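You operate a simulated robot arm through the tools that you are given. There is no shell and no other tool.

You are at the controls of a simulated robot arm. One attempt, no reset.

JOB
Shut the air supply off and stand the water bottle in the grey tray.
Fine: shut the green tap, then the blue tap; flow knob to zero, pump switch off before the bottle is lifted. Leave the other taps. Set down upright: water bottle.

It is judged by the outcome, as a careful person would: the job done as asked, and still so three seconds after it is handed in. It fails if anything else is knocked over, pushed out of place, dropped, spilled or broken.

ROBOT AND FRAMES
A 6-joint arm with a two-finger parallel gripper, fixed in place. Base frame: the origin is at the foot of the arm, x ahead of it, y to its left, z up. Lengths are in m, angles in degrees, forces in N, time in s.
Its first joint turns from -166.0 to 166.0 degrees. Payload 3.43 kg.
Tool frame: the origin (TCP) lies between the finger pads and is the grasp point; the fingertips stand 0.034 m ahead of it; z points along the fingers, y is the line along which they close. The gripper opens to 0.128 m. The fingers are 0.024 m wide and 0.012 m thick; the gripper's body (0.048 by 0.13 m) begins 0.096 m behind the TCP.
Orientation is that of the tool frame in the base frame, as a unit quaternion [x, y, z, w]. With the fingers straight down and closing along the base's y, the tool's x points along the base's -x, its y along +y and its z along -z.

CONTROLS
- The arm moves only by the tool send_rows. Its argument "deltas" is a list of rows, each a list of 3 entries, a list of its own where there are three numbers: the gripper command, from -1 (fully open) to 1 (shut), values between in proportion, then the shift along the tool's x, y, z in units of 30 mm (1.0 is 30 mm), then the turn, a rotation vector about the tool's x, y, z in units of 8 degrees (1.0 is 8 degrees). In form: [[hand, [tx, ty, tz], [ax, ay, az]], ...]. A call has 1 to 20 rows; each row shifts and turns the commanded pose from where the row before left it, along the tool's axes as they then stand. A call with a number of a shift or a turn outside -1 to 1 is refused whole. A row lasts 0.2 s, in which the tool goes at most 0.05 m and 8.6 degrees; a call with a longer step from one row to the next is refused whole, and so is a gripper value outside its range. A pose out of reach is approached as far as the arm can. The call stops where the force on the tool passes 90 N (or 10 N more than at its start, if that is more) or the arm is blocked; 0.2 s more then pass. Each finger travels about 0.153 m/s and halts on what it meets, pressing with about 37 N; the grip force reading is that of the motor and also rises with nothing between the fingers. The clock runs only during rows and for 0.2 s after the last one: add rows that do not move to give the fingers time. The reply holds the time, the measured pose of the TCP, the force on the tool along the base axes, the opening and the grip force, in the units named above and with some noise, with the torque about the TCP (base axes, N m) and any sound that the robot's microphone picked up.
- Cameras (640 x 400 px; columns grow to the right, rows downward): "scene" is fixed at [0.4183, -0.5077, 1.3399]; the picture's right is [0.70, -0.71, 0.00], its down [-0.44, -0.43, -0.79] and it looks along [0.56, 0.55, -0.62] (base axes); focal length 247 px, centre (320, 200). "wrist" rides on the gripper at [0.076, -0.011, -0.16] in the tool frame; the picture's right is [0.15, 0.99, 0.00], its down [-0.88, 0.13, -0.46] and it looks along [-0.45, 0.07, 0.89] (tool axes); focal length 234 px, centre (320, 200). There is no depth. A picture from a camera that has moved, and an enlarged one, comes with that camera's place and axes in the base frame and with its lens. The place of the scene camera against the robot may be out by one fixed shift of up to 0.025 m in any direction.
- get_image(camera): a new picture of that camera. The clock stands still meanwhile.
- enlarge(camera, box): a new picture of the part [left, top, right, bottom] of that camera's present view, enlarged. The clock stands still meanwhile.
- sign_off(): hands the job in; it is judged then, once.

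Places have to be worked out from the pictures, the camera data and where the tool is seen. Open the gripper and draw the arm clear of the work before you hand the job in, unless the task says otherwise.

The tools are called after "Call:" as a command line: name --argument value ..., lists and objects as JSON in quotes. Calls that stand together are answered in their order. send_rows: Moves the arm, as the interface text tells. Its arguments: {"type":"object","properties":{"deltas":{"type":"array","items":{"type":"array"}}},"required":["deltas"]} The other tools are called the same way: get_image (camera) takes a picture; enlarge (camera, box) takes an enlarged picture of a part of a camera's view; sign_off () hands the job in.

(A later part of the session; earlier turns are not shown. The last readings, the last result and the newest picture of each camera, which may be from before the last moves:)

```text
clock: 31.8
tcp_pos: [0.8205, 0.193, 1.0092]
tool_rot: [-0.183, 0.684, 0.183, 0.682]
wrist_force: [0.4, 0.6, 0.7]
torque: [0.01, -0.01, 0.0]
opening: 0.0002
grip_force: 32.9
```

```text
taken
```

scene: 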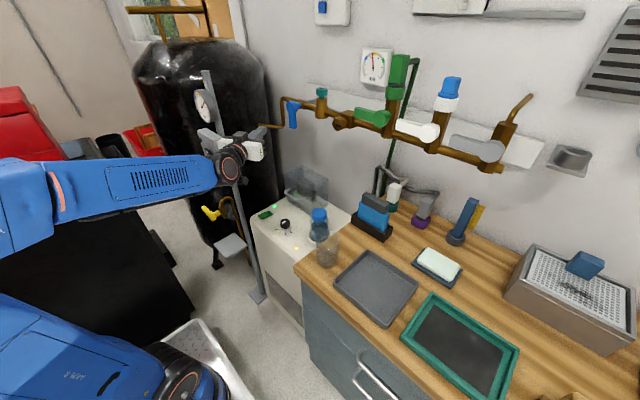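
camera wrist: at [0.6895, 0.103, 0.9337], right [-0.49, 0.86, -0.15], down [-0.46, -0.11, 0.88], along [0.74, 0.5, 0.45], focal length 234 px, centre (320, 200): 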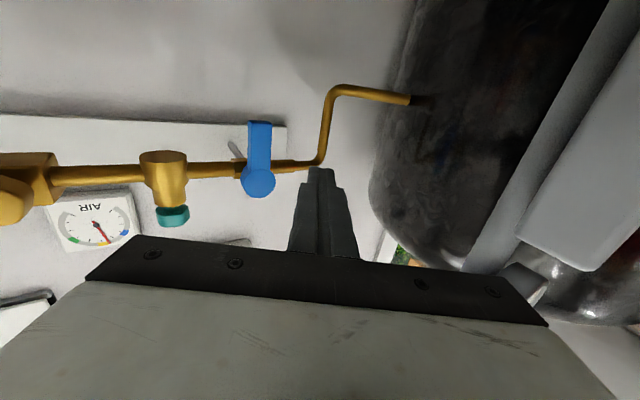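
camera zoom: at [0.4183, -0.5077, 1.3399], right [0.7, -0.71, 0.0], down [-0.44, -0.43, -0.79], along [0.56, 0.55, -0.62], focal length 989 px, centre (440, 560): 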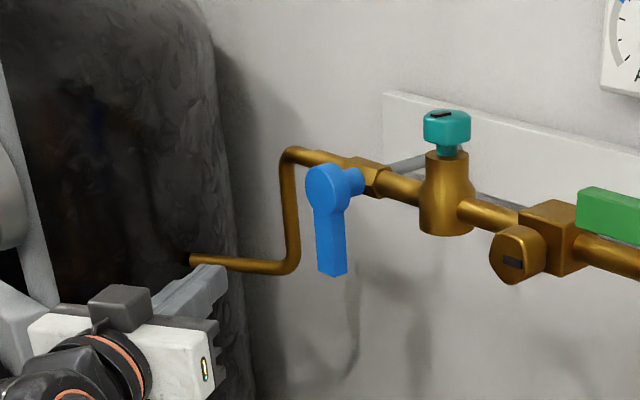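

Both taps are now crossways to their pipes, and the white, grey and teal taps are untouched. Next I'll back away from the stand, un-yaw, and pitch the tool down over the pump.

Call:
send_rows --deltas '[[1, [-0.17, -0.405, -0.91], [0, 0, 0]], [1, [-0.17, -0.405, -0.91], [0, 0, 0]], [1, [-0.17, -0.405, -0.91], [0, 0, 0]], [1, [-0.17, -0.405, -0.91], [0, 0, 0]], [1, [-0.17, -0.405, -0.91], [0, 0, 0]], [1, [-0.17, -0.405, -0.91], [0, 0, 0]], [1, [-0.17, -0.405, -0.91], [0, 0, 0]], [1, [-0.17, -0.405, -0.91], [0, 0, 0]], [1, [0, 0, 0], [1, 0, 0]], [1, [0, 0, 0], [1, 0, 0]], [1, [0, 0, 0], [1, 0, 0]], [1, [0, 0, 0], [0.75, 0, 0]], [0, [0, 0, 0], [0, 1, 0]], [-1, [0, 0, 0], [0, 1, 0]], [-1, [0, 0, 0], [0, 1, 0]], [-1, [0, 0, 0], [0, 1, 0]], [-1, [0, 0, 0], [0, 1, 0]], [-1, [0, 0, 0], [0, 1, 0]]]'

Call:
send_rows --deltas '[[-1, [0, 0, 0], [0, 1, 0]], [-1, [0, 0, 0], [0, 1, 0]], [-1, [0, 0, 0], [0, 1, 0]], [-1, [0, 0, 0], [0, 1, 0]], [-1, [0, 0, 0], [0, 1, 0]], [-1, [0, 0, 0], [0, 0.25, 0]], [-1, [0, 0, 0], [0, 0, 0]]]'

Call:
get_image --camera "wrist"

Call:
get_image --camera "scene"

```text
clock: 35.6
tcp_pos: [0.682, -0.0357, 1.0453]
tool_rot: [-0.078, 0.916, -0.069, 0.388]
wrist_force: [1.0, 0.9, -0.5]
torque: [0.0, 0.0, 0.02]
opening: 0.1279
grip_force: 0.1
out of reach, approached as far as the arm can: row 11, 12, 13, 17
```

```text
clock: 37.2
tcp_pos: [0.6804, -0.0274, 1.0479]
tool_rot: [-0.049, 0.989, -0.133, 0.042]
wrist_force: [0.9, 0.0, 0.0]
torque: [0.01, -0.03, 0.02]
opening: 0.1279
grip_force: 0.1
out of reach, approached as far as the arm can: row 1, 3
```

```text
taken
camera wrist: at [0.5922, -0.0058, 1.1987], right [-0.23, 0.93, -0.28], down [0.82, 0.34, 0.47], along [0.53, -0.12, -0.84], focal length 234 px, centre (320, 200)
```

wrist: 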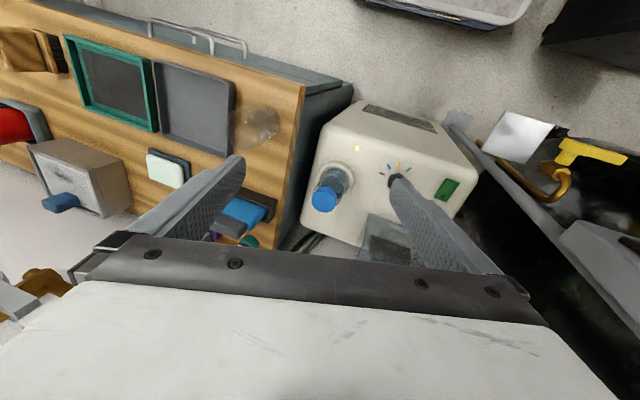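

```text
taken
```

scene: 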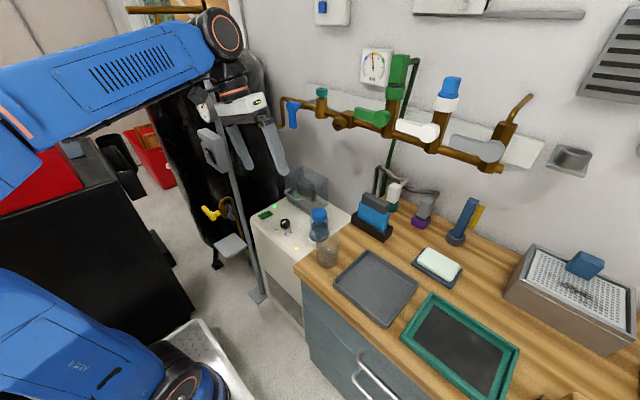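

The orientation ended about 17° off because some rows ran out of wrist reach. I'll correct it back to straight down and recheck.

Call:
send_rows --deltas '[[-1, [0, 0, 0], [-0.637, 0.2, 0.233]], [-1, [0, 0, 0], [-0.637, 0.2, 0.233]], [-1, [0, 0, 0], [-0.637, 0.2, 0.233]], [-1, [0, 0, 0], [0, 0, 0]], [-1, [0, 0, 0], [0, 0, 0]]]'

Call:
get_image --camera "wrist"

```text
clock: 38.4
tcp_pos: [0.6798, -0.0275, 1.0478]
tool_rot: [-0.049, 0.989, -0.132, 0.043]
wrist_force: [-0.7, -0.7, 0.8]
torque: [-0.02, 0.0, -0.03]
opening: 0.1284
grip_force: 0.1
out of reach, approached as far as the arm can: row 1, 2, 3
```

```text
taken
camera wrist: at [0.5922, -0.0059, 1.1986], right [-0.23, 0.93, -0.28], down [0.82, 0.34, 0.47], along [0.53, -0.12, -0.84], focal length 234 px, centre (320, 200)
```

wrist: 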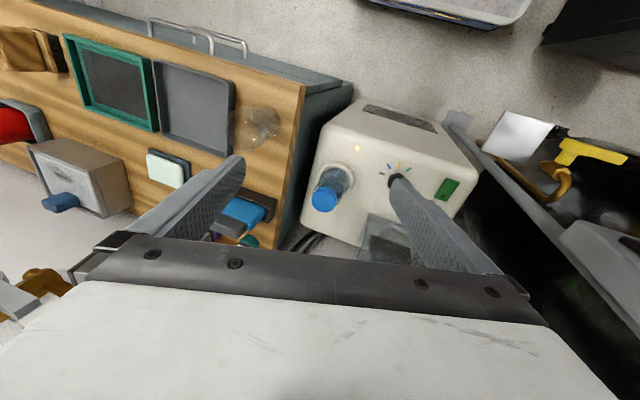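

A joint limit blocks this wrist branch, most likely because I un-yawed near the wrist singularity. I'll back out the way I came by pitching up a bit, and watch how the arm responds.

Call:
send_rows --deltas '[[-1, [0, 0, 0], [0, -1, 0]], [-1, [0, 0, 0], [0, -1, 0]], [-1, [0, 0, 0], [0, -1, 0]], [-1, [0, 0, 0], [0, -1, 0]], [-1, [0, 0, 0], [0, -1, 0]], [-1, [0, 0, 0], [0, 0, 0]]]'

Call:
enlarge --camera "scene" --box '[0, 0, 320, 200]'

```text
clock: 39.8
tcp_pos: [0.6819, -0.0291, 1.046]
tool_rot: [-0.092, 0.914, -0.108, 0.38]
wrist_force: [-0.5, 0.6, 0.1]
torque: [0.0, 0.01, -0.04]
opening: 0.1281
grip_force: 0.1
```

```text
2.00 times, centred on (160, 100) of scene
camera zoom: at [0.4183, -0.5077, 1.3399], right [0.7, -0.71, 0.0], down [-0.44, -0.43, -0.79], along [0.56, 0.55, -0.62], focal length 494 px, centre (640, 400)
```

zoom: 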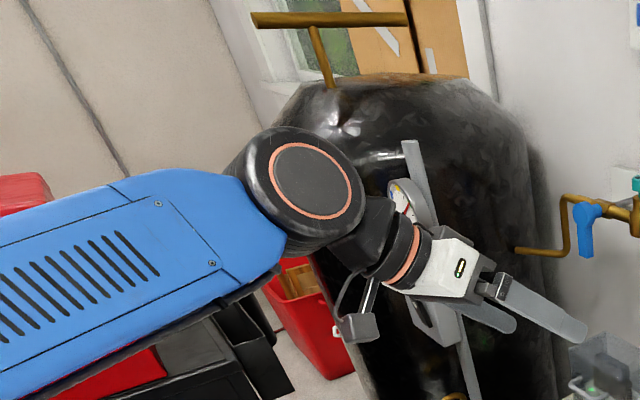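

The slotted side of the forearm faces the camera, so joint 4 rolled to its limit in a flipped branch. I'll undo it by pitching up past level and yawing left, where the earlier moves were fine. Then I'll pitch down while still yawed.

Call:
send_rows --deltas '[[-1, [0, 0, 0], [0, -1, 0]], [-1, [0, 0, 0], [0, -1, 0]], [-1, [0, 0, 0], [0, -1, 0]], [-1, [0, 0, 0], [0, -1, 0]], [-1, [0, 0, 0], [0, -1, 0]], [-1, [0, 0, 0], [0, -1, 0]], [-1, [0, 0, 0], [0, 0, 0]]]'

Call:
enlarge --camera "scene" --box '[0, 0, 320, 200]'

```text
clock: 41.4
tcp_pos: [0.683, -0.0438, 1.0517]
tool_rot: [-0.104, 0.728, -0.09, 0.672]
wrist_force: [0.0, -1.4, 0.0]
torque: [0.01, -0.05, 0.03]
opening: 0.1283
grip_force: 0.1
out of reach, approached as far as the arm can: row 5, 6
```

```text
2.00 times, centred on (160, 100) of scene
camera zoom: at [0.4183, -0.5077, 1.3399], right [0.7, -0.71, 0.0], down [-0.44, -0.43, -0.79], along [0.56, 0.55, -0.62], focal length 494 px, centre (640, 400)
```

zoom: 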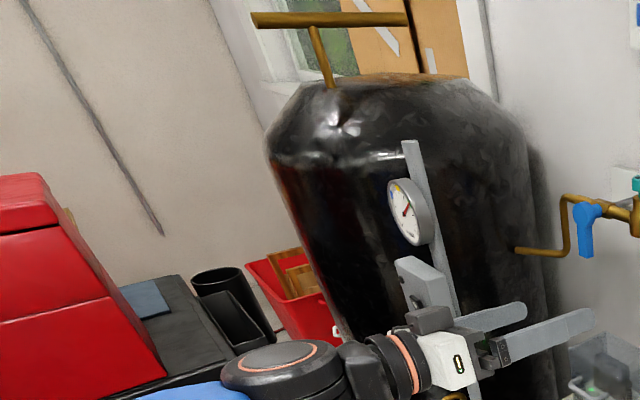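

The tool is level again and the wrist joint has come back to the side, so it's unflipped. Now I'll yaw left about 40° and take out the 16° roll.

Call:
send_rows --deltas '[[-1, [0, 0, 0], [-0.95, -0.27, -0.08]], [-1, [0, 0, 0], [-0.95, -0.27, -0.08]], [-1, [0, 0, 0], [-0.95, -0.27, -0.08]], [-1, [0, 0, 0], [-0.95, -0.27, -0.08]], [-1, [0, 0, 0], [-0.95, -0.27, -0.08]], [-1, [0, 0, 0], [0, 0, 1]], [-1, [0, 0, 0], [0, 0, 1]], [-1, [0, 0, 0], [0, 0, 0]]]'

Call:
enlarge --camera "scene" --box '[0, 0, 400, 300]'

```text
clock: 43.2
tcp_pos: [0.6791, -0.0325, 1.0498]
tool_rot: [-0.291, 0.639, 0.251, 0.667]
wrist_force: [0.3, -0.1, 0.6]
torque: [-0.04, 0.02, 0.0]
opening: 0.1279
grip_force: 0.1
out of reach, approached as far as the arm can: row 1
```

```text
1.33 times, centred on (200, 150) of scene
camera zoom: at [0.4183, -0.5077, 1.3399], right [0.7, -0.71, 0.0], down [-0.44, -0.43, -0.79], along [0.56, 0.55, -0.62], focal length 330 px, centre (480, 267)
```

zoom: 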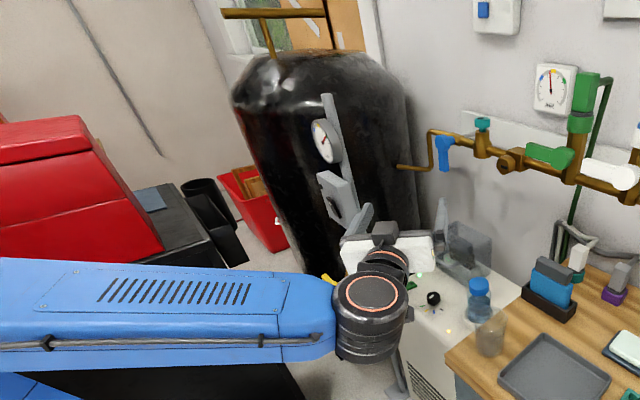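

The tool is level and yawed about 45° left, in the good branch. I'll pitch down here, away from the singularity.

Call:
send_rows --deltas '[[-1, [0, 0, 0], [0, 1, 0]], [-1, [0, 0, 0], [0, 1, 0]], [-1, [0, 0, 0], [0, 1, 0]], [-1, [0, 0, 0], [0, 1, 0]], [-1, [0, 0, 0], [0, 1, 0]], [-1, [0, 0, 0], [0, 1, 0]], [-1, [0, 0, 0], [0, 1, 0]], [-1, [0, 0, 0], [0, 1, 0]], [-1, [0, 0, 0], [0, 1, 0]], [-1, [0, 0, 0], [0, 1, 0]], [-1, [0, 0, 0], [0, 1, 0]], [-1, [0, 0, 0], [0, 0.3, 0]], [-1, [0, 0, 0], [0, 0, 0]]]'

Call:
enlarge --camera "scene" --box '[0, 0, 400, 300]'

Call:
get_image --camera "wrist"

```text
clock: 46.0
tcp_pos: [0.6822, -0.0334, 1.0487]
tool_rot: [-0.383, 0.923, -0.031, 0.018]
wrist_force: [0.2, 0.7, 0.0]
torque: [0.0, 0.01, 0.03]
opening: 0.1279
grip_force: 0.1
```

```text
1.33 times, centred on (200, 150) of scene
camera zoom: at [0.4183, -0.5077, 1.3399], right [0.7, -0.71, 0.0], down [-0.44, -0.43, -0.79], along [0.56, 0.55, -0.62], focal length 330 px, centre (480, 267)
```

zoom: 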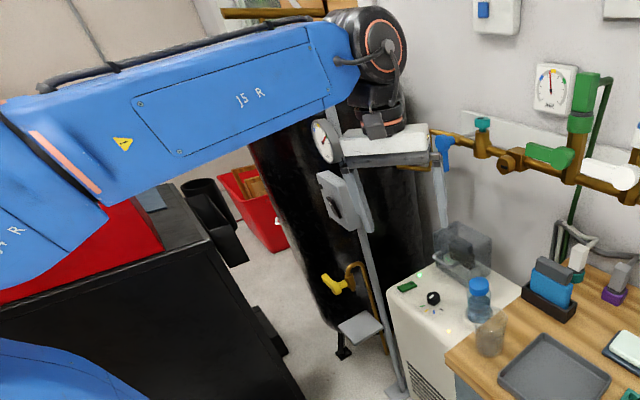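

```text
taken
camera wrist: at [0.6289, -0.0869, 1.2084], right [-0.8, 0.59, -0.07], down [0.5, 0.74, 0.45], along [0.32, 0.33, -0.89], focal length 234 px, centre (320, 200)
```

wrist: 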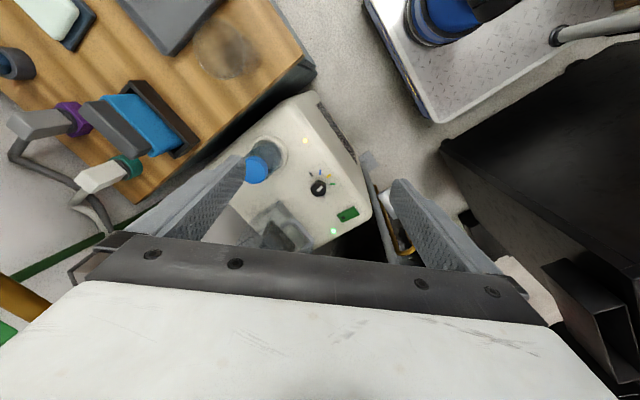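

The wrist is back in its original branch, pointing down. From two views the knob is near (0.803, 0.082, 0.67), the switch near (0.79, 0.20, 0.65) and the stand pole at (0.70, 0.307). I'll spin the tool back to yaw 0 and lower over the pump for a close look.

Call:
send_rows --deltas '[[-1, [0, 0, 0], [-0.076, 0.044, 0.94]], [-1, [0, 0, 0], [-0.076, 0.044, 0.94]], [-1, [0, 0, 0], [-0.076, 0.044, 0.94]], [-1, [0, 0, 0], [-0.076, 0.044, 0.94]], [-1, [0, 0, 0], [-0.076, 0.044, 0.94]], [-1, [0, 0, 0], [-0.076, 0.044, 0.94]], [-1, [0, 0.6, 0.7], [0, 0, 0]], [-1, [0, 0.7, 0.9], [0, 0, 0]], [-1, [0, 0.7, 0.9], [0, 0, 0]], [-1, [0, 0.7, 0.9], [0, 0, 0]], [-1, [0, 0.7, 0.6], [0, 0, 0]], [-1, [0, 0, 0], [0, 0, 0]]]'

Call:
get_image --camera "wrist"

Call:
enlarge --camera "wrist" --box '[200, 60, 460, 240]'

Call:
get_image --camera "scene"

```text
clock: 48.6
tcp_pos: [0.6828, 0.0712, 0.9281]
tool_rot: [0.0, 1.0, 0.001, 0.0]
wrist_force: [0.0, -1.0, -1.1]
torque: [0.0, -0.02, 0.0]
opening: 0.1281
grip_force: 0.0
```

```text
taken
camera wrist: at [0.6099, 0.0599, 1.0876], right [-0.15, 0.99, 0.0], down [0.88, 0.13, 0.45], along [0.45, 0.07, -0.89], focal length 234 px, centre (320, 200)
```

wrist: 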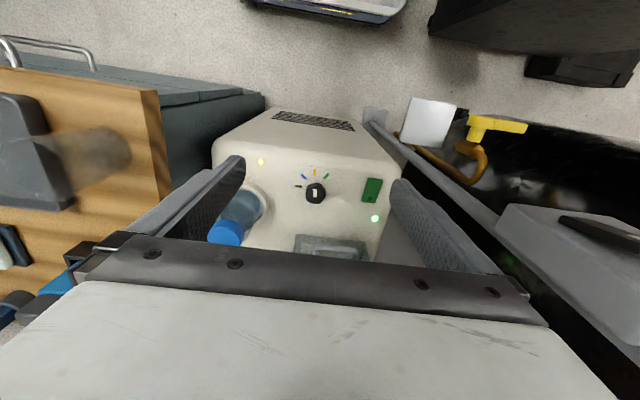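

```text
2.22 times, centred on (330, 150) of wrist
camera zoom: at [0.6099, 0.0599, 1.0876], right [-0.15, 0.99, 0.0], down [0.88, 0.13, 0.45], along [0.45, 0.07, -0.89], focal length 520 px, centre (298, 311)
```

zoom: 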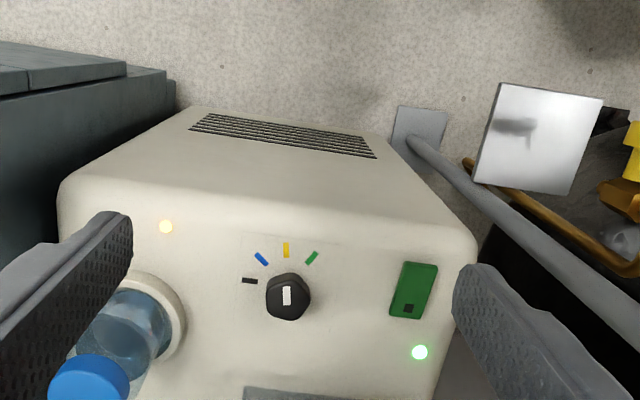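

```text
taken
```

scene: 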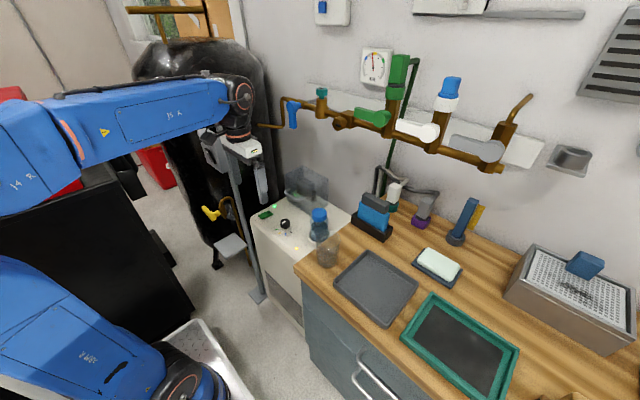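

I can see the marks now: black (left), blue, yellow (straight up) and green, with the white pointer on yellow, so zero should be the black mark, counter-clockwise. I'll look at the green switch more closely, tilting the tool so the wrist stays on the -y side, away from the gauge stand.

Call:
send_rows --deltas '[[-1, [0, 0, 0], [-0.8, 0, 0]], [0, [0, 0, 0], [-0.8, 0, 0]], [1, [0, 0, 0], [-0.8, 0, 0]], [1, [0, 0, 0], [-0.725, 0, 0]], [1, [-0.5, 0.1, 0.5], [0, 0, 0]], [1, [-0.5, 0.2, 0.7], [0, 0, 0]], [1, [-0.5, 0.2, 0.7], [0, 0, 0]], [1, [-0.5, 0.2, 0.7], [0, 0, 0]], [1, [-0.3, 0.2, 0.7], [0, 0, 0]], [1, [0, 0, 0], [0, 0, 0]]]'

Call:
get_image --camera "wrist"

Call:
get_image --camera "scene"

```text
clock: 50.8
tcp_pos: [0.7503, 0.1348, 0.8507]
tool_rot: [0.001, 0.976, 0.217, -0.001]
wrist_force: [0.3, -0.3, -0.4]
torque: [-0.02, 0.01, 0.05]
opening: 0.0
grip_force: 32.9
```

```text
taken
camera wrist: at [0.6767, 0.0567, 0.9902], right [-0.15, 0.9, 0.42], down [0.88, -0.07, 0.47], along [0.45, 0.44, -0.78], focal length 234 px, centre (320, 200)
```

wrist: 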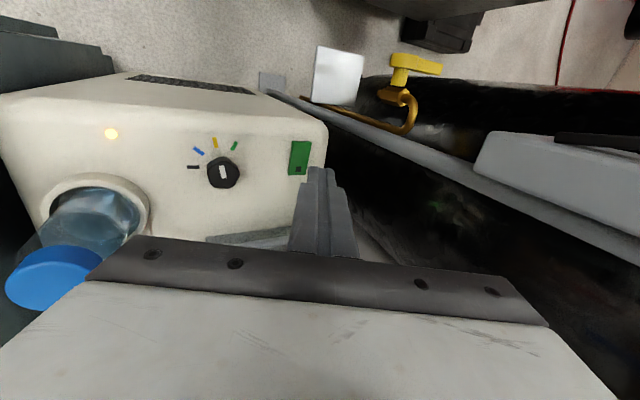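

```text
taken
```

scene: 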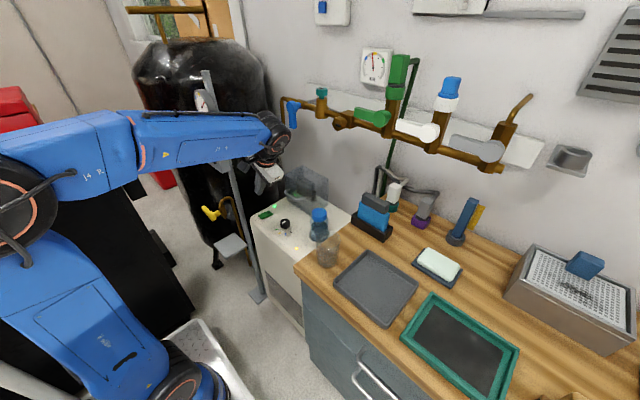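

I'll enlarge the knob and switch from this nearer viewpoint, and the scene view of the pump top too.

Call:
enlarge --camera "wrist" --box '[170, 120, 330, 220]'

Call:
enlarge --camera "scene" --box '[245, 190, 355, 270]'

```text
4.00 times, centred on (250, 170) of wrist
camera zoom: at [0.6767, 0.0567, 0.9902], right [-0.15, 0.9, 0.42], down [0.88, -0.07, 0.47], along [0.45, 0.44, -0.78], focal length 937 px, centre (600, 320)
```

zoom: 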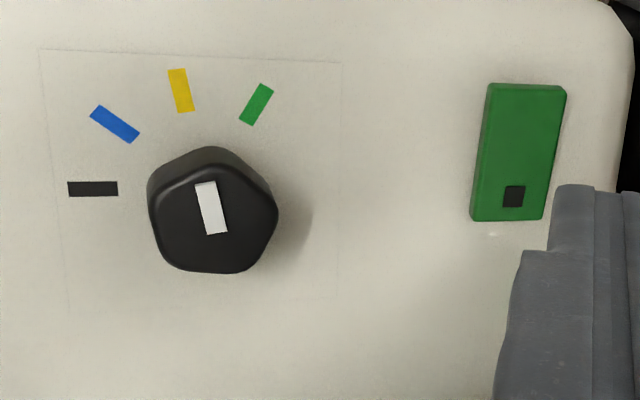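

```text
5.00 times, centred on (300, 230) of scene
camera zoom: at [0.4183, -0.5077, 1.3399], right [0.7, -0.71, 0.0], down [-0.44, -0.43, -0.79], along [0.56, 0.55, -0.62], focal length 1236 px, centre (420, 50)
```

zoom: 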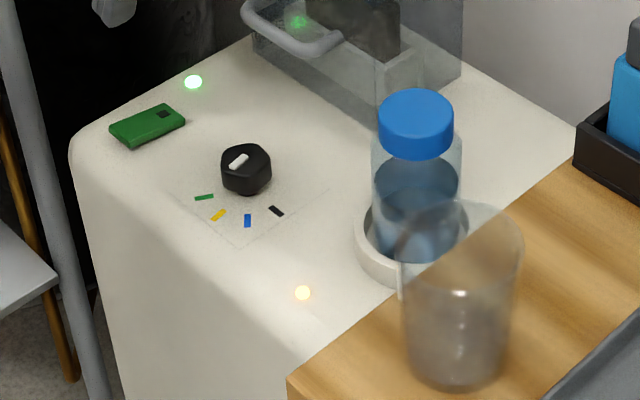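

The switch is a green rocker with a dark square at its +x end and a lit lamp beside it. I'll zoom in further to see which end is raised.

Call:
enlarge --camera "wrist" --box '[280, 130, 330, 180]'

Call:
enlarge --camera "scene" --box '[253, 198, 293, 228]'

Call:
enlarge --camera "scene" --box '[270, 210, 320, 250]'

```text
8.00 times, centred on (305, 155) of wrist
camera zoom: at [0.6767, 0.0567, 0.9902], right [-0.15, 0.9, 0.42], down [0.88, -0.07, 0.47], along [0.45, 0.44, -0.78], focal length 1873 px, centre (440, 560)
```

zoom: 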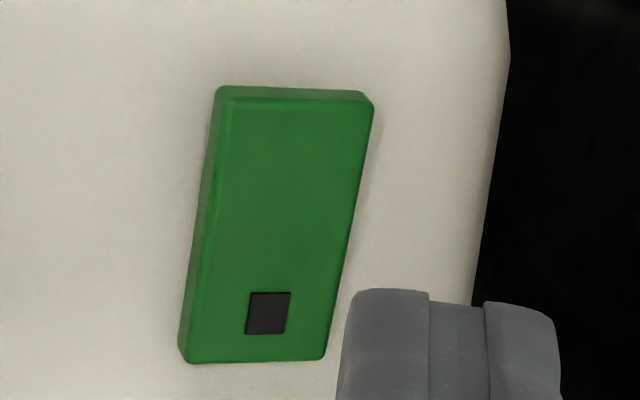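

```text
13.33 times, centred on (273, 213) of scene
camera zoom: at [0.4183, -0.5077, 1.3399], right [0.7, -0.71, 0.0], down [-0.44, -0.43, -0.79], along [0.56, 0.55, -0.62], focal length 3296 px, centre (947, 27)
```

zoom: 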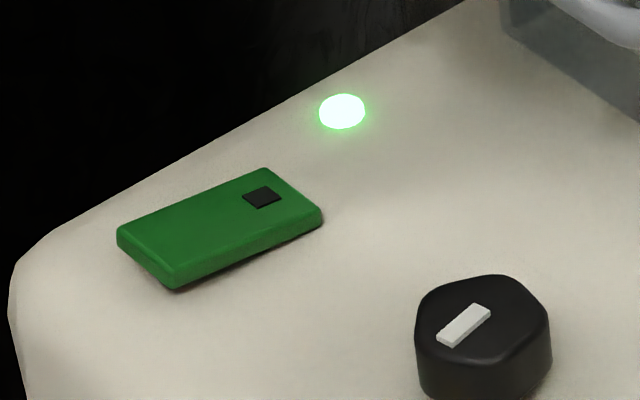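

```text
10.00 times, centred on (295, 230) of scene
camera zoom: at [0.4183, -0.5077, 1.3399], right [0.7, -0.71, 0.0], down [-0.44, -0.43, -0.79], along [0.56, 0.55, -0.62], focal length 2472 px, centre (570, -100)
```

zoom: 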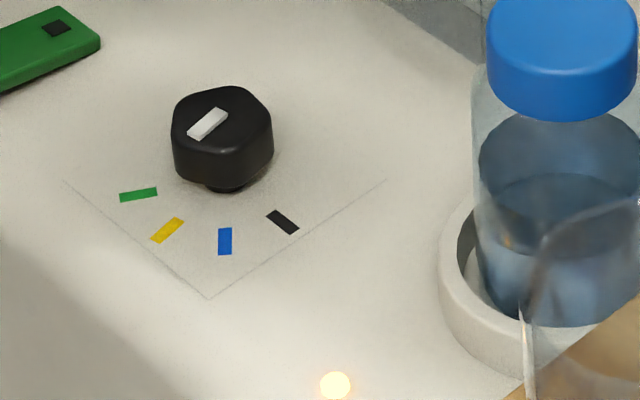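

The pump geometry is resolved. The knob is at (0.807, 0.082) with its pointer 10° off -x on yellow, and the marks are 40° apart, so the black zero mark needs +80° (counter-clockwise from above). I'll move over the knob, untilt, and pre-turn the tool by -44° so the turn is centred.

Call:
send_rows --deltas '[[1, [-0.5, -0.59, -0.83], [0, 0, 0]], [1, [-0.5, -0.59, -0.83], [0, 0, 0]], [0.2, [-0.3, 0, 0], [0.78, 0, 0]], [-0.25, [-0.3, 0, 0], [0.78, 0, 0]], [-0.25, [-0.3, 0, 0], [0.78, 0, 0]], [-0.25, [0, 0, 0], [0.79, 0, 0]], [-0.25, [0, 0, 0], [0, 0, 0.92]], [-0.25, [0, 0, 0], [0, 0, 0.92]], [-0.25, [0, 0, 0], [0, 0, 0.92]], [-0.25, [0, 0, 0], [0, 0, 0.92]], [-0.25, [0, 0, 0], [0, 0, 0.92]], [-0.25, [0, 0, 0], [0, 0, 0.9]], [-0.25, [0, 0, 0], [0, 0, 0]]]'

Call:
get_image --camera "wrist"

Call:
get_image --camera "scene"

```text
clock: 53.6
tcp_pos: [0.8079, 0.0837, 0.8807]
tool_rot: [0.375, 0.927, -0.001, -0.001]
wrist_force: [0.5, 0.2, 0.0]
torque: [0.0, 0.02, 0.01]
opening: 0.0801
grip_force: 0.0
```

```text
taken
camera wrist: at [0.7472, 0.1277, 1.0401], right [0.58, 0.81, 0.0], down [0.72, -0.52, 0.45], along [0.37, -0.27, -0.89], focal length 234 px, centre (320, 200)
```

wrist: 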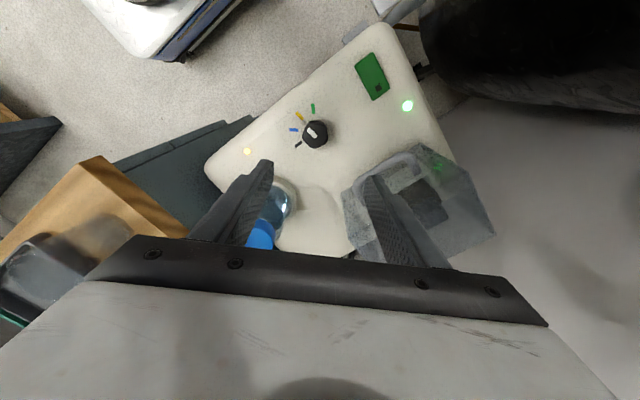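

```text
taken
```

scene: 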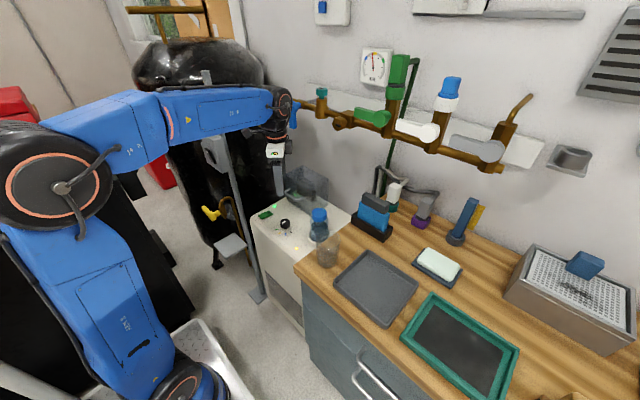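

I'll enlarge to pin the knob centre and check its shape against the finger line.

Call:
enlarge --camera "wrist" --box '[270, 100, 350, 160]'

Call:
enlarge --camera "wrist" --box '[340, 40, 430, 120]'

```text
6.67 times, centred on (310, 130) of wrist
camera zoom: at [0.7472, 0.1277, 1.0401], right [0.58, 0.81, 0.0], down [0.72, -0.52, 0.45], along [0.37, -0.27, -0.89], focal length 1561 px, centre (387, 667)
```

zoom: 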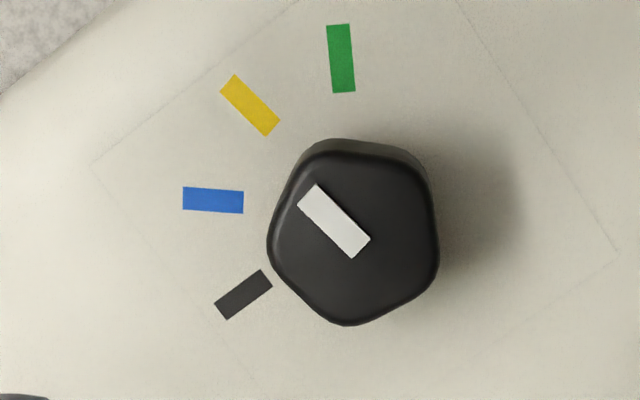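

```text
5.00 times, centred on (385, 80) of wrist
camera zoom: at [0.7472, 0.1277, 1.0401], right [0.58, 0.81, 0.0], down [0.72, -0.52, 0.45], along [0.37, -0.27, -0.89], focal length 1171 px, centre (-5, 800)
```

zoom: 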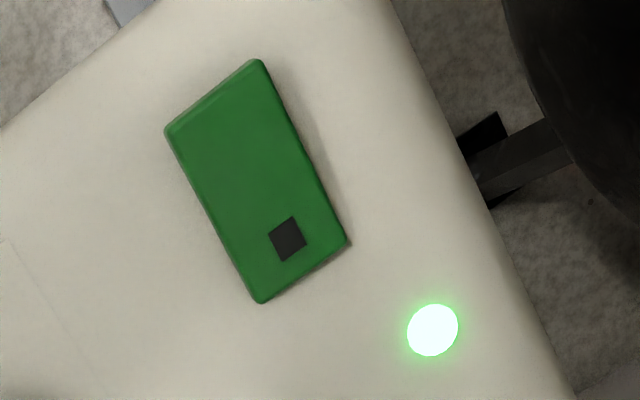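

The knob is a rounded pentagon centred at about (0.8026, 0.0812), with its top at z≈0.682 and the surface at 0.659. The black mark is exactly in the -y direction. I'll turn the tool +18° so the fingers meet a flat and a corner, centre it, and lower to a check height.

Call:
send_rows --deltas '[[-0.25, [0.069, -0.183, 0], [0, 0, -0.74]], [-0.25, [0, 0, 0.5], [0, 0, -0.74]], [-0.25, [0, 0, 0.8], [0, 0, -0.73]], [-0.25, [0, 0, 1], [0, 0, 0]], [-0.25, [0, 0, 1], [0, 0, 0]], [-0.25, [0, 0, 0.7], [0, 0, 0]], [-0.25, [0, 0, 0], [0, 0, 0]]]'

Call:
get_image --camera "wrist"

Call:
enlarge --camera "scene" --box '[245, 150, 355, 260]'

```text
clock: 55.2
tcp_pos: [0.8012, 0.0818, 0.7573]
tool_rot: [0.228, 0.974, 0.0, -0.002]
wrist_force: [0.2, -1.0, 0.6]
torque: [-0.02, -0.02, -0.01]
opening: 0.0801
grip_force: 0.1
```

```text
taken
camera wrist: at [0.7306, 0.1052, 0.9168], right [0.31, 0.95, 0.0], down [0.85, -0.27, 0.45], along [0.43, -0.14, -0.89], focal length 234 px, centre (320, 200)
```

wrist: 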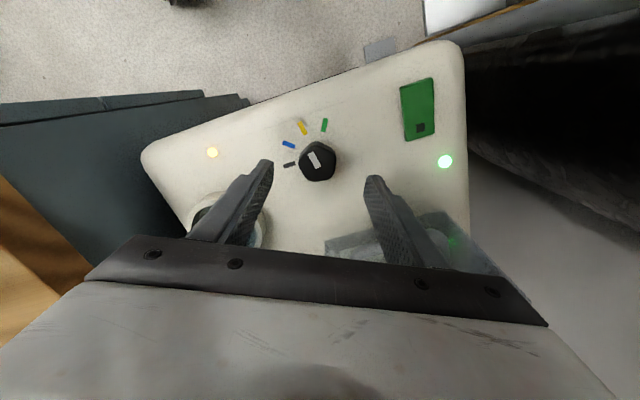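

```text
3.64 times, centred on (300, 205) of scene
camera zoom: at [0.4183, -0.5077, 1.3399], right [0.7, -0.71, 0.0], down [-0.44, -0.43, -0.79], along [0.56, 0.55, -0.62], focal length 899 px, centre (393, 182)
```

zoom: 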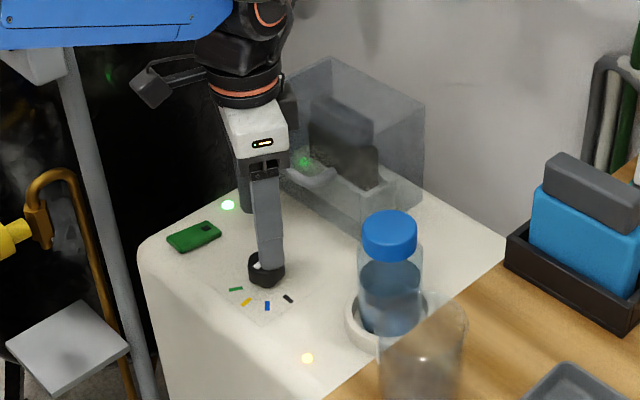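

The knob is centred between the fingers. I'll descend so the tips stop about 6 mm above the pump top, straddling the knob.

Call:
send_rows --deltas '[[-0.25, [0, -0.02, 0.6], [0, 0, 0]], [-0.25, [0, -0.02, 0.6], [0, 0, 0]], [-0.25, [0, 0, 0.5], [0, 0, 0]], [-0.25, [0, 0, 0.23], [0, 0, 0]], [-0.25, [0, 0, 0], [0, 0, 0]]]'

Call:
enlarge --camera "wrist" --box '[220, 110, 420, 250]'

Call:
enlarge --camera "scene" --box '[255, 180, 325, 240]'

```text
clock: 56.4
tcp_pos: [0.8021, 0.0811, 0.7021]
tool_rot: [0.227, 0.974, -0.001, -0.001]
wrist_force: [0.3, 0.3, -0.6]
torque: [-0.01, -0.03, 0.0]
opening: 0.0799
grip_force: 0.2
```

```text
2.86 times, centred on (320, 180) of wrist
camera zoom: at [0.7306, 0.1042, 0.8623], right [0.31, 0.95, 0.0], down [0.85, -0.27, 0.45], along [0.43, -0.14, -0.89], focal length 669 px, centre (320, 257)
```

zoom: 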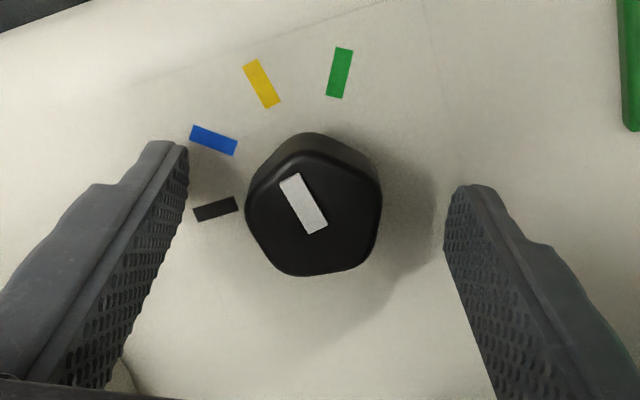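

```text
6.67 times, centred on (290, 210) of scene
camera zoom: at [0.4183, -0.5077, 1.3399], right [0.7, -0.71, 0.0], down [-0.44, -0.43, -0.79], along [0.56, 0.55, -0.62], focal length 1648 px, centre (520, 133)
```

zoom: 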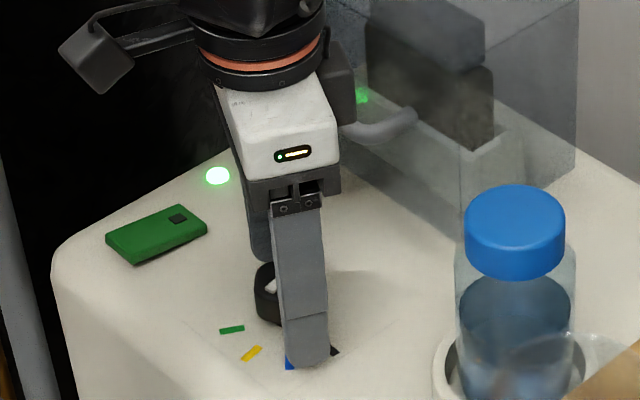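

The fingers straddle the knob well clear of the surface. Now I'll close on it.

Call:
send_rows --deltas '[[0.1, [0, 0, 0], [0, 0, 0]], [0.4, [0, 0, 0], [0, 0, 0]], [1, [0, 0, 0], [0, 0, 0]], [1, [0, 0, 0], [0, 0, 0]]]'

Call:
enlarge --camera "wrist" --box '[220, 110, 420, 250]'

```text
clock: 57.4
tcp_pos: [0.799, 0.0797, 0.7028]
tool_rot: [0.227, 0.974, -0.001, -0.001]
wrist_force: [-14.0, -21.4, 0.3]
torque: [-0.52, 0.49, 0.01]
opening: 0.0392
grip_force: 44.3
```

```text
2.86 times, centred on (320, 180) of wrist
camera zoom: at [0.73, 0.103, 0.8624], right [0.31, 0.95, 0.0], down [0.85, -0.27, 0.45], along [0.43, -0.14, -0.89], focal length 669 px, centre (320, 257)
```

zoom: 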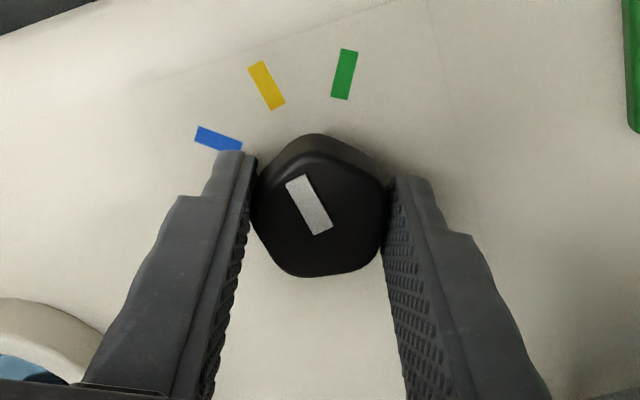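

Gripped at 39 mm; there's a ~25 N side load because the tool centre sits about 3 mm off the knob. I'll ease the tool over to relieve it, then turn halfway.

Call:
send_rows --deltas '[[1, [0, -0.1, 0], [0, 0, 0]], [1, [-0.009, 0, 0], [0, 0, -1]], [1, [-0.009, 0, 0], [0, 0, -1]], [1, [-0.009, 0, 0], [0, 0, -1]], [1, [-0.009, 0, 0], [0, 0, -1]], [1, [-0.009, 0, 0], [0, 0, -1]], [1, [0, 0, 0], [0, 0, 0]]]'

Call:
enlarge --camera "wrist" --box '[220, 110, 420, 250]'

```text
clock: 58.8
tcp_pos: [0.8007, 0.0794, 0.7021]
tool_rot: [-0.113, 0.994, 0.005, -0.001]
wrist_force: [-1.3, 54.0, -12.2]
torque: [0.83, -1.05, -0.08]
opening: 0.0392
grip_force: 44.5
stopped in row 7: the force on the tool passed its limit at 92 N (the readings are from after the stop); the commanded pose is now the measured one
```

```text
2.86 times, centred on (320, 180) of wrist
camera zoom: at [0.7314, 0.0505, 0.8621], right [-0.36, 0.93, 0.01], down [0.83, 0.32, 0.46], along [0.42, 0.17, -0.89], focal length 669 px, centre (320, 257)
```

zoom: 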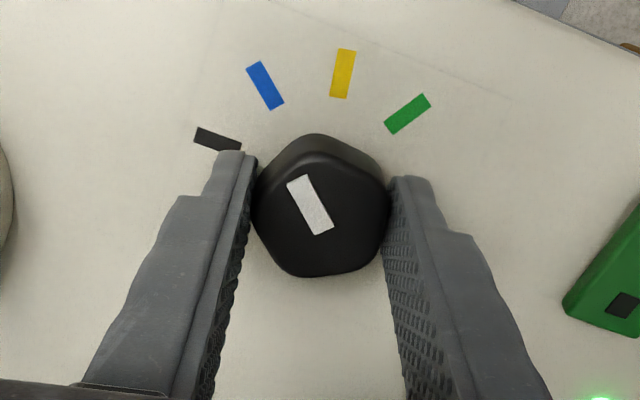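

The knob has turned 40° and now points at blue, but the side load hit the limit because the tool is 1–2 mm off the knob axis. I'll nudge +y to unload it before turning further.

Call:
send_rows --deltas '[[1, [0, 0.03, 0], [0, 0, 0]], [1, [0, 0, 0], [0, 0, 0]]]'

```text
clock: 59.4
tcp_pos: [0.801, 0.0796, 0.7025]
tool_rot: [-0.113, 0.994, 0.001, -0.001]
wrist_force: [11.8, 63.5, -13.7]
torque: [0.78, -1.14, -0.07]
opening: 0.0393
grip_force: 44.7
```

Nudging didn't unload it. I'll open the fingers to release the strain, then re-centre from a fresh look.

Call:
send_rows --deltas '[[0.3, [0, 0, 0], [0, 0, 0]], [0.1, [0, 0, 0], [0, 0, 0]], [0.1, [0, 0, 0], [0, 0, 0]]]'

Call:
enlarge --camera "wrist" --box '[220, 110, 420, 250]'

```text
clock: 60.2
tcp_pos: [0.8001, 0.0775, 0.7026]
tool_rot: [-0.113, 0.994, 0.003, -0.001]
wrist_force: [-0.4, -0.2, 0.1]
torque: [0.01, 0.0, 0.04]
opening: 0.0574
grip_force: 0.0
```

```text
2.86 times, centred on (320, 180) of wrist
camera zoom: at [0.7306, 0.0482, 0.8628], right [-0.36, 0.93, 0.01], down [0.83, 0.32, 0.46], along [0.42, 0.17, -0.89], focal length 669 px, centre (320, 257)
```

zoom: 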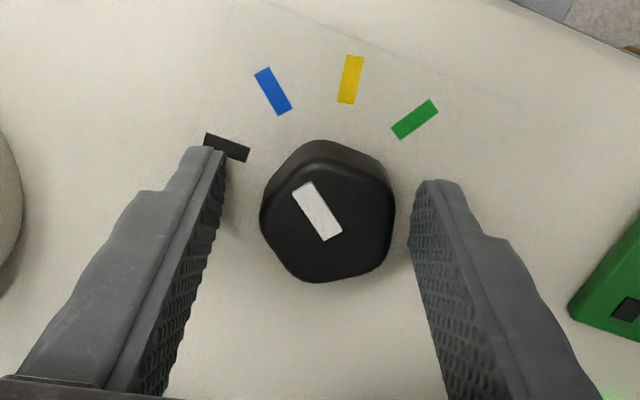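

Released cleanly. The picture shows the knob 2 mm to the +y side of the finger centre, and the knob axis works out at (0.8026, 0.082). I'll re-centre on that and re-grip.

Call:
send_rows --deltas '[[0.1, [-0.113, 0.06, 0], [0, 0, 0]], [0.1, [0, 0, 0], [0, 0, 0]], [0.3, [0, 0, 0], [0, 0, 0]], [1, [0, 0, 0], [0, 0, 0]], [1, [0, 0, 0], [0, 0, 0]]]'

```text
clock: 61.4
tcp_pos: [0.8032, 0.0807, 0.7026]
tool_rot: [-0.114, 0.994, 0.003, 0.0]
wrist_force: [-1.1, 4.7, 0.1]
torque: [-0.4, -0.06, -0.02]
opening: 0.0397
grip_force: 45.3
```

Side load is now only about 5 N. I'll turn the remaining 40° in two stages, watching the force.

Call:
send_rows --deltas '[[1, [-0.009, 0, 0], [0, 0, -0.8]], [1, [-0.009, 0, 0], [0, 0, -0.8]], [1, [-0.009, 0, 0], [0, 0, -0.8]], [1, [0, 0, 0], [0, 0, 0]]]'

Call:
enlarge --camera "wrist" --box '[220, 110, 420, 250]'

```text
clock: 62.4
tcp_pos: [0.803, 0.0804, 0.7018]
tool_rot: [-0.278, 0.96, 0.003, -0.002]
wrist_force: [-17.0, 14.8, -9.7]
torque: [-0.52, 0.77, -0.03]
opening: 0.0395
grip_force: 45.0
```

```text
2.86 times, centred on (320, 180) of wrist
camera zoom: at [0.7467, 0.0305, 0.8616], right [-0.65, 0.76, 0.01], down [0.68, 0.58, 0.46], along [0.34, 0.3, -0.89], focal length 669 px, centre (320, 257)
```

zoom: 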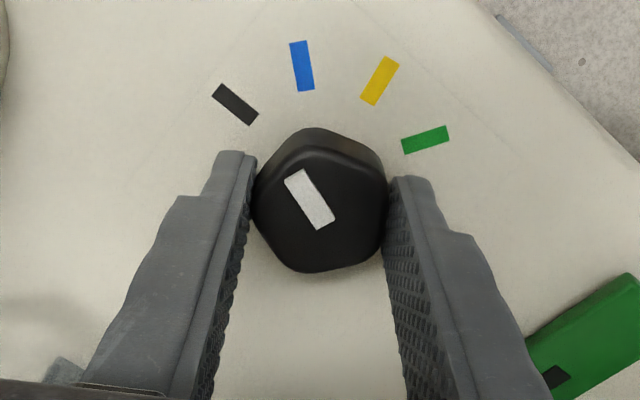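

Pointer is at about 69°, with 21° to go. I'll trim 0.7 mm sideways and finish the turn.

Call:
send_rows --deltas '[[1, [-0.009, 0.023, 0], [0, 0, -0.9]], [1, [-0.009, 0, 0], [0, 0, -0.9]], [1, [-0.009, 0, 0], [0, 0, -0.87]], [1, [0, 0, 0], [0, 0, 0]]]'

Call:
enlarge --camera "wrist" --box '[220, 110, 420, 250]'

```text
clock: 63.4
tcp_pos: [0.8035, 0.0837, 0.7024]
tool_rot: [-0.451, 0.892, 0.003, -0.001]
wrist_force: [-50.0, 36.8, -27.5]
torque: [-0.01, 0.27, -0.26]
opening: 0.0393
grip_force: 44.7
```

```text
2.86 times, centred on (320, 180) of wrist
camera zoom: at [0.7693, 0.0148, 0.8615], right [-0.88, 0.47, 0.01], down [0.42, 0.78, 0.46], along [0.21, 0.41, -0.89], focal length 669 px, centre (320, 257)
```

zoom: 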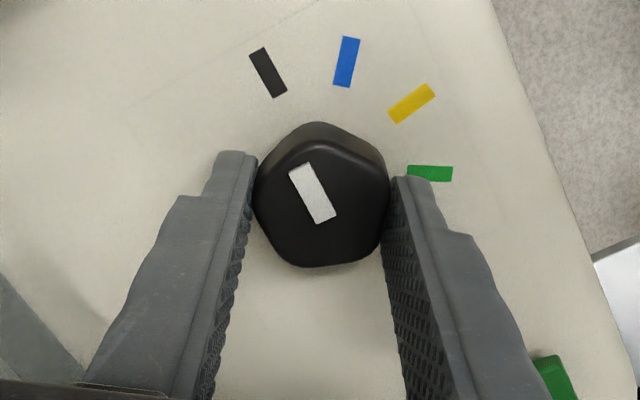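

The pointer bar is now parallel to the black mark (tool turned 80°). I'll release the knob and check.

Call:
send_rows --deltas '[[0.3, [0, 0, 0], [0, 0, 0]], [0.1, [0, 0, 0], [0, 0, 0]], [-0.1, [0, 0, 0], [0, 0, 0]], [-0.1, [0, 0, -0.5], [0, 0, 0]], [-0.1, [0, 0, -0.8], [0, 0, 0]], [-0.1, [0, 0, -0.8], [0, 0, 0]], [-0.1, [0, 0, 0], [0, 0, 0]]]'

Call:
enlarge --camera "wrist" --box '[220, 90, 420, 230]'

Call:
enlarge --camera "scene" --box '[245, 190, 355, 270]'

```text
clock: 65.0
tcp_pos: [0.8055, 0.0806, 0.7672]
tool_rot: [-0.45, 0.893, 0.003, 0.0]
wrist_force: [-0.1, -0.3, -0.8]
torque: [0.01, 0.0, 0.02]
opening: 0.0703
grip_force: 0.0
```

```text
2.86 times, centred on (320, 160) of wrist
camera zoom: at [0.7709, 0.012, 0.9254], right [-0.88, 0.47, 0.0], down [0.42, 0.78, 0.46], along [0.21, 0.41, -0.89], focal length 669 px, centre (320, 314)
```

zoom: 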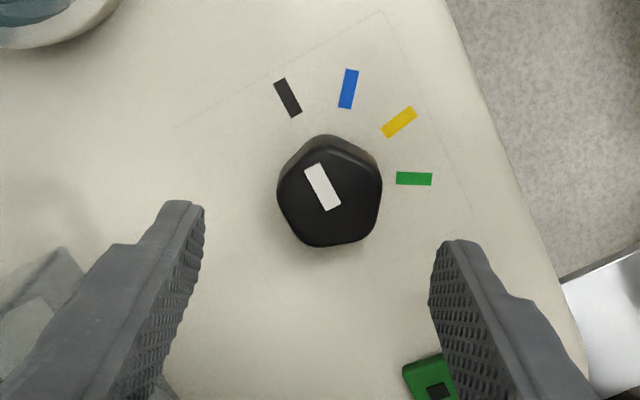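

```text
5.00 times, centred on (300, 230) of scene
camera zoom: at [0.4183, -0.5077, 1.3399], right [0.7, -0.71, 0.0], down [-0.44, -0.43, -0.79], along [0.56, 0.55, -0.62], focal length 1236 px, centre (420, 50)
```

zoom: 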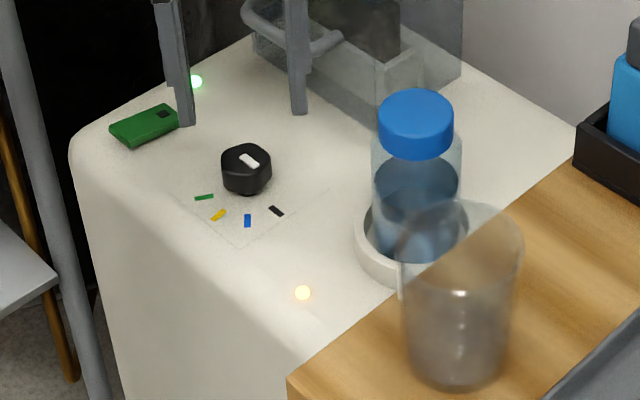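

The pointer now lines up with the black zero mark. Next is the switch, spanning x 0.762–0.815 at y≈0.191, with its -x end standing proud. I'll rise, return to yaw 0, shut the fingers and tilt 20° to keep the wrist away from the stand.

Call:
send_rows --deltas '[[-0.1, [0, 0, -1], [0, 0, 0]], [-0.1, [0, 0, -1], [0, 0, 0.957]], [-0.1, [0, 0, -0.8], [0, 0, 0.957]], [-0.1, [0, 0, 0], [0, 0, 0.957]], [0.3, [0, 0, 0], [0, 0, 0.957]], [1, [0, 0, 0], [0, 0, 0.957]], [1, [0, 0, 0], [0, 0, 0.957]], [1, [0, 0, 0], [0, 0, 0.957]], [1, [0, 0, 0], [-0.85, 0, 0]], [1, [0, 0, 0], [-0.85, 0, 0]], [1, [0, 0, 0], [-0.8, 0, 0]], [1, [0, 0, 0], [0, 0, 0]]]'

Call:
get_image --camera "wrist"

```text
clock: 67.6
tcp_pos: [0.8054, 0.0807, 0.8491]
tool_rot: [0.001, 0.984, 0.177, 0.0]
wrist_force: [0.3, -0.3, 0.5]
torque: [0.0, -0.02, 0.03]
opening: 0.0
grip_force: 33.0
```

```text
taken
camera wrist: at [0.7314, 0.0144, 0.996], right [-0.14, 0.93, 0.34], down [0.88, -0.04, 0.47], along [0.45, 0.37, -0.81], focal length 234 px, centre (320, 200)
```

wrist: 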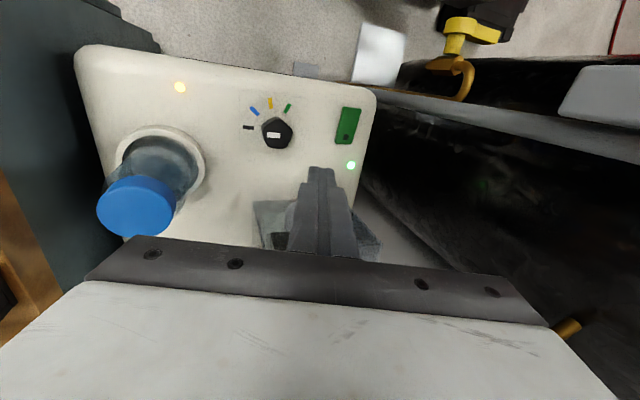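

The switch's -x end works out at (0.762, 0.193), as before. I'll move the shut fingertips to hover about 3 cm above that end.

Call:
send_rows --deltas '[[1, [0.23, 0.35, 0.8], [0, 0, 0]], [1, [0.23, 0.35, 0.9], [0, 0, 0]], [1, [0.23, 0.35, 1], [0, 0, 0]], [1, [0.23, 0.35, 1], [0, 0, 0]], [1, [0.227, 0.343, 0.8], [0, 0, 0]], [1, [0, 0, 0.31], [0, 0, 0]], [1, [0, 0, 0], [0, 0, 0]]]'

Call:
get_image --camera "wrist"

Call:
enlarge --camera "scene" --box '[215, 130, 325, 240]'

```text
clock: 69.2
tcp_pos: [0.7701, 0.1809, 0.7318]
tool_rot: [0.0, 0.984, 0.176, -0.001]
wrist_force: [-0.2, 0.1, -0.8]
torque: [-0.02, 0.0, -0.01]
opening: 0.0
grip_force: 33.2
```

```text
taken
camera wrist: at [0.6965, 0.1152, 0.8779], right [-0.14, 0.93, 0.34], down [0.88, -0.04, 0.47], along [0.45, 0.37, -0.81], focal length 234 px, centre (320, 200)
```

wrist: 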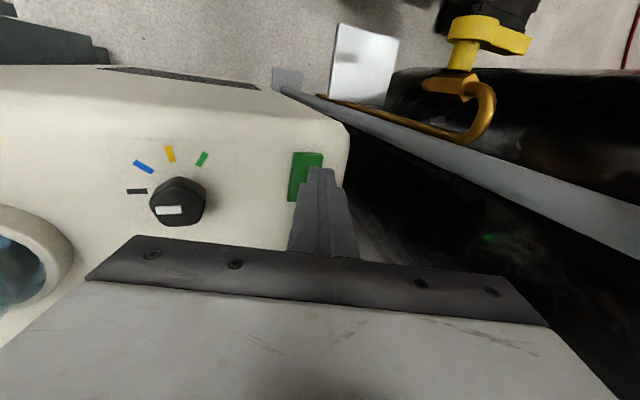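

```text
3.64 times, centred on (270, 185) of scene
camera zoom: at [0.4183, -0.5077, 1.3399], right [0.7, -0.71, 0.0], down [-0.44, -0.43, -0.79], along [0.56, 0.55, -0.62], focal length 899 px, centre (502, 254)
```

zoom: 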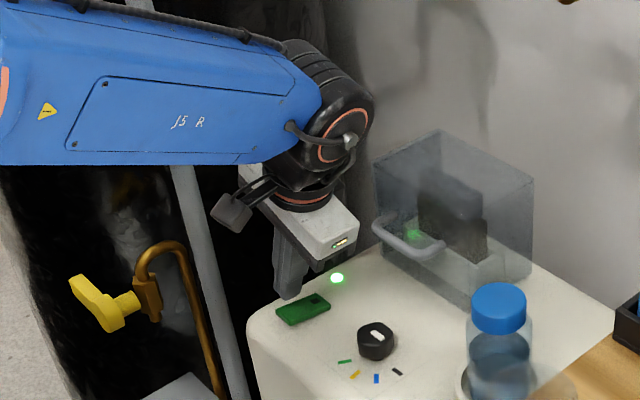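

The fingertip hovers over the -x end of the rocker. I'll lower vertically to near contact, then press in small steps.

Call:
send_rows --deltas '[[1, [0, -0.139, 0.375], [0, 0, 0]], [1, [0, -0.139, 0.375], [0, 0, 0]], [1, [0, -0.035, 0.094], [0, 0, 0]], [1, [0, -0.035, 0.094], [0, 0, 0]], [1, [0, 0, 0], [0, 0, 0]]]'

Call:
enlarge --camera "scene" --box '[245, 180, 315, 240]'

Call:
enlarge --camera "wrist" --box '[240, 120, 400, 220]'

```text
clock: 70.4
tcp_pos: [0.7687, 0.1805, 0.7069]
tool_rot: [0.001, 0.984, 0.178, 0.002]
wrist_force: [-26.5, -0.8, 77.0]
torque: [0.15, 0.05, 0.08]
opening: 0.0001
grip_force: 32.6
```

```text
6.67 times, centred on (280, 210) of scene
camera zoom: at [0.4183, -0.5077, 1.3399], right [0.7, -0.71, 0.0], down [-0.44, -0.43, -0.79], along [0.56, 0.55, -0.62], focal length 1648 px, centre (587, 133)
```

zoom: 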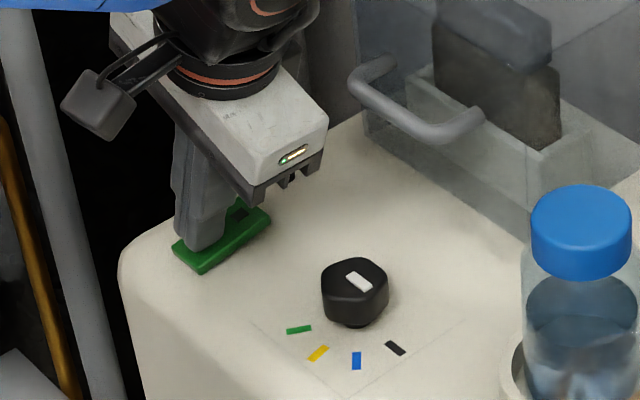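

```text
4.00 times, centred on (320, 170) of wrist
camera zoom: at [0.6942, 0.1139, 0.8517], right [-0.15, 0.93, 0.35], down [0.88, -0.04, 0.48], along [0.45, 0.37, -0.81], focal length 937 px, centre (320, 320)
```

zoom: 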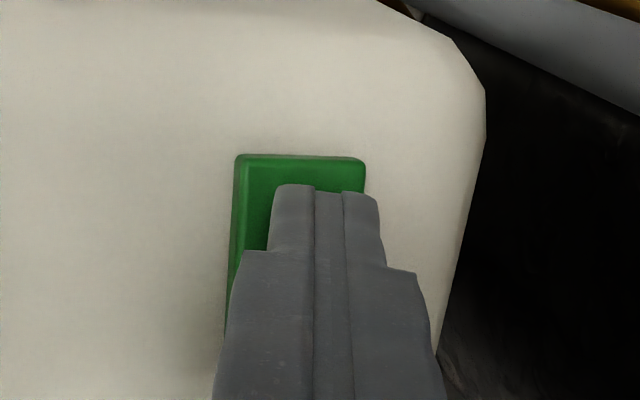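

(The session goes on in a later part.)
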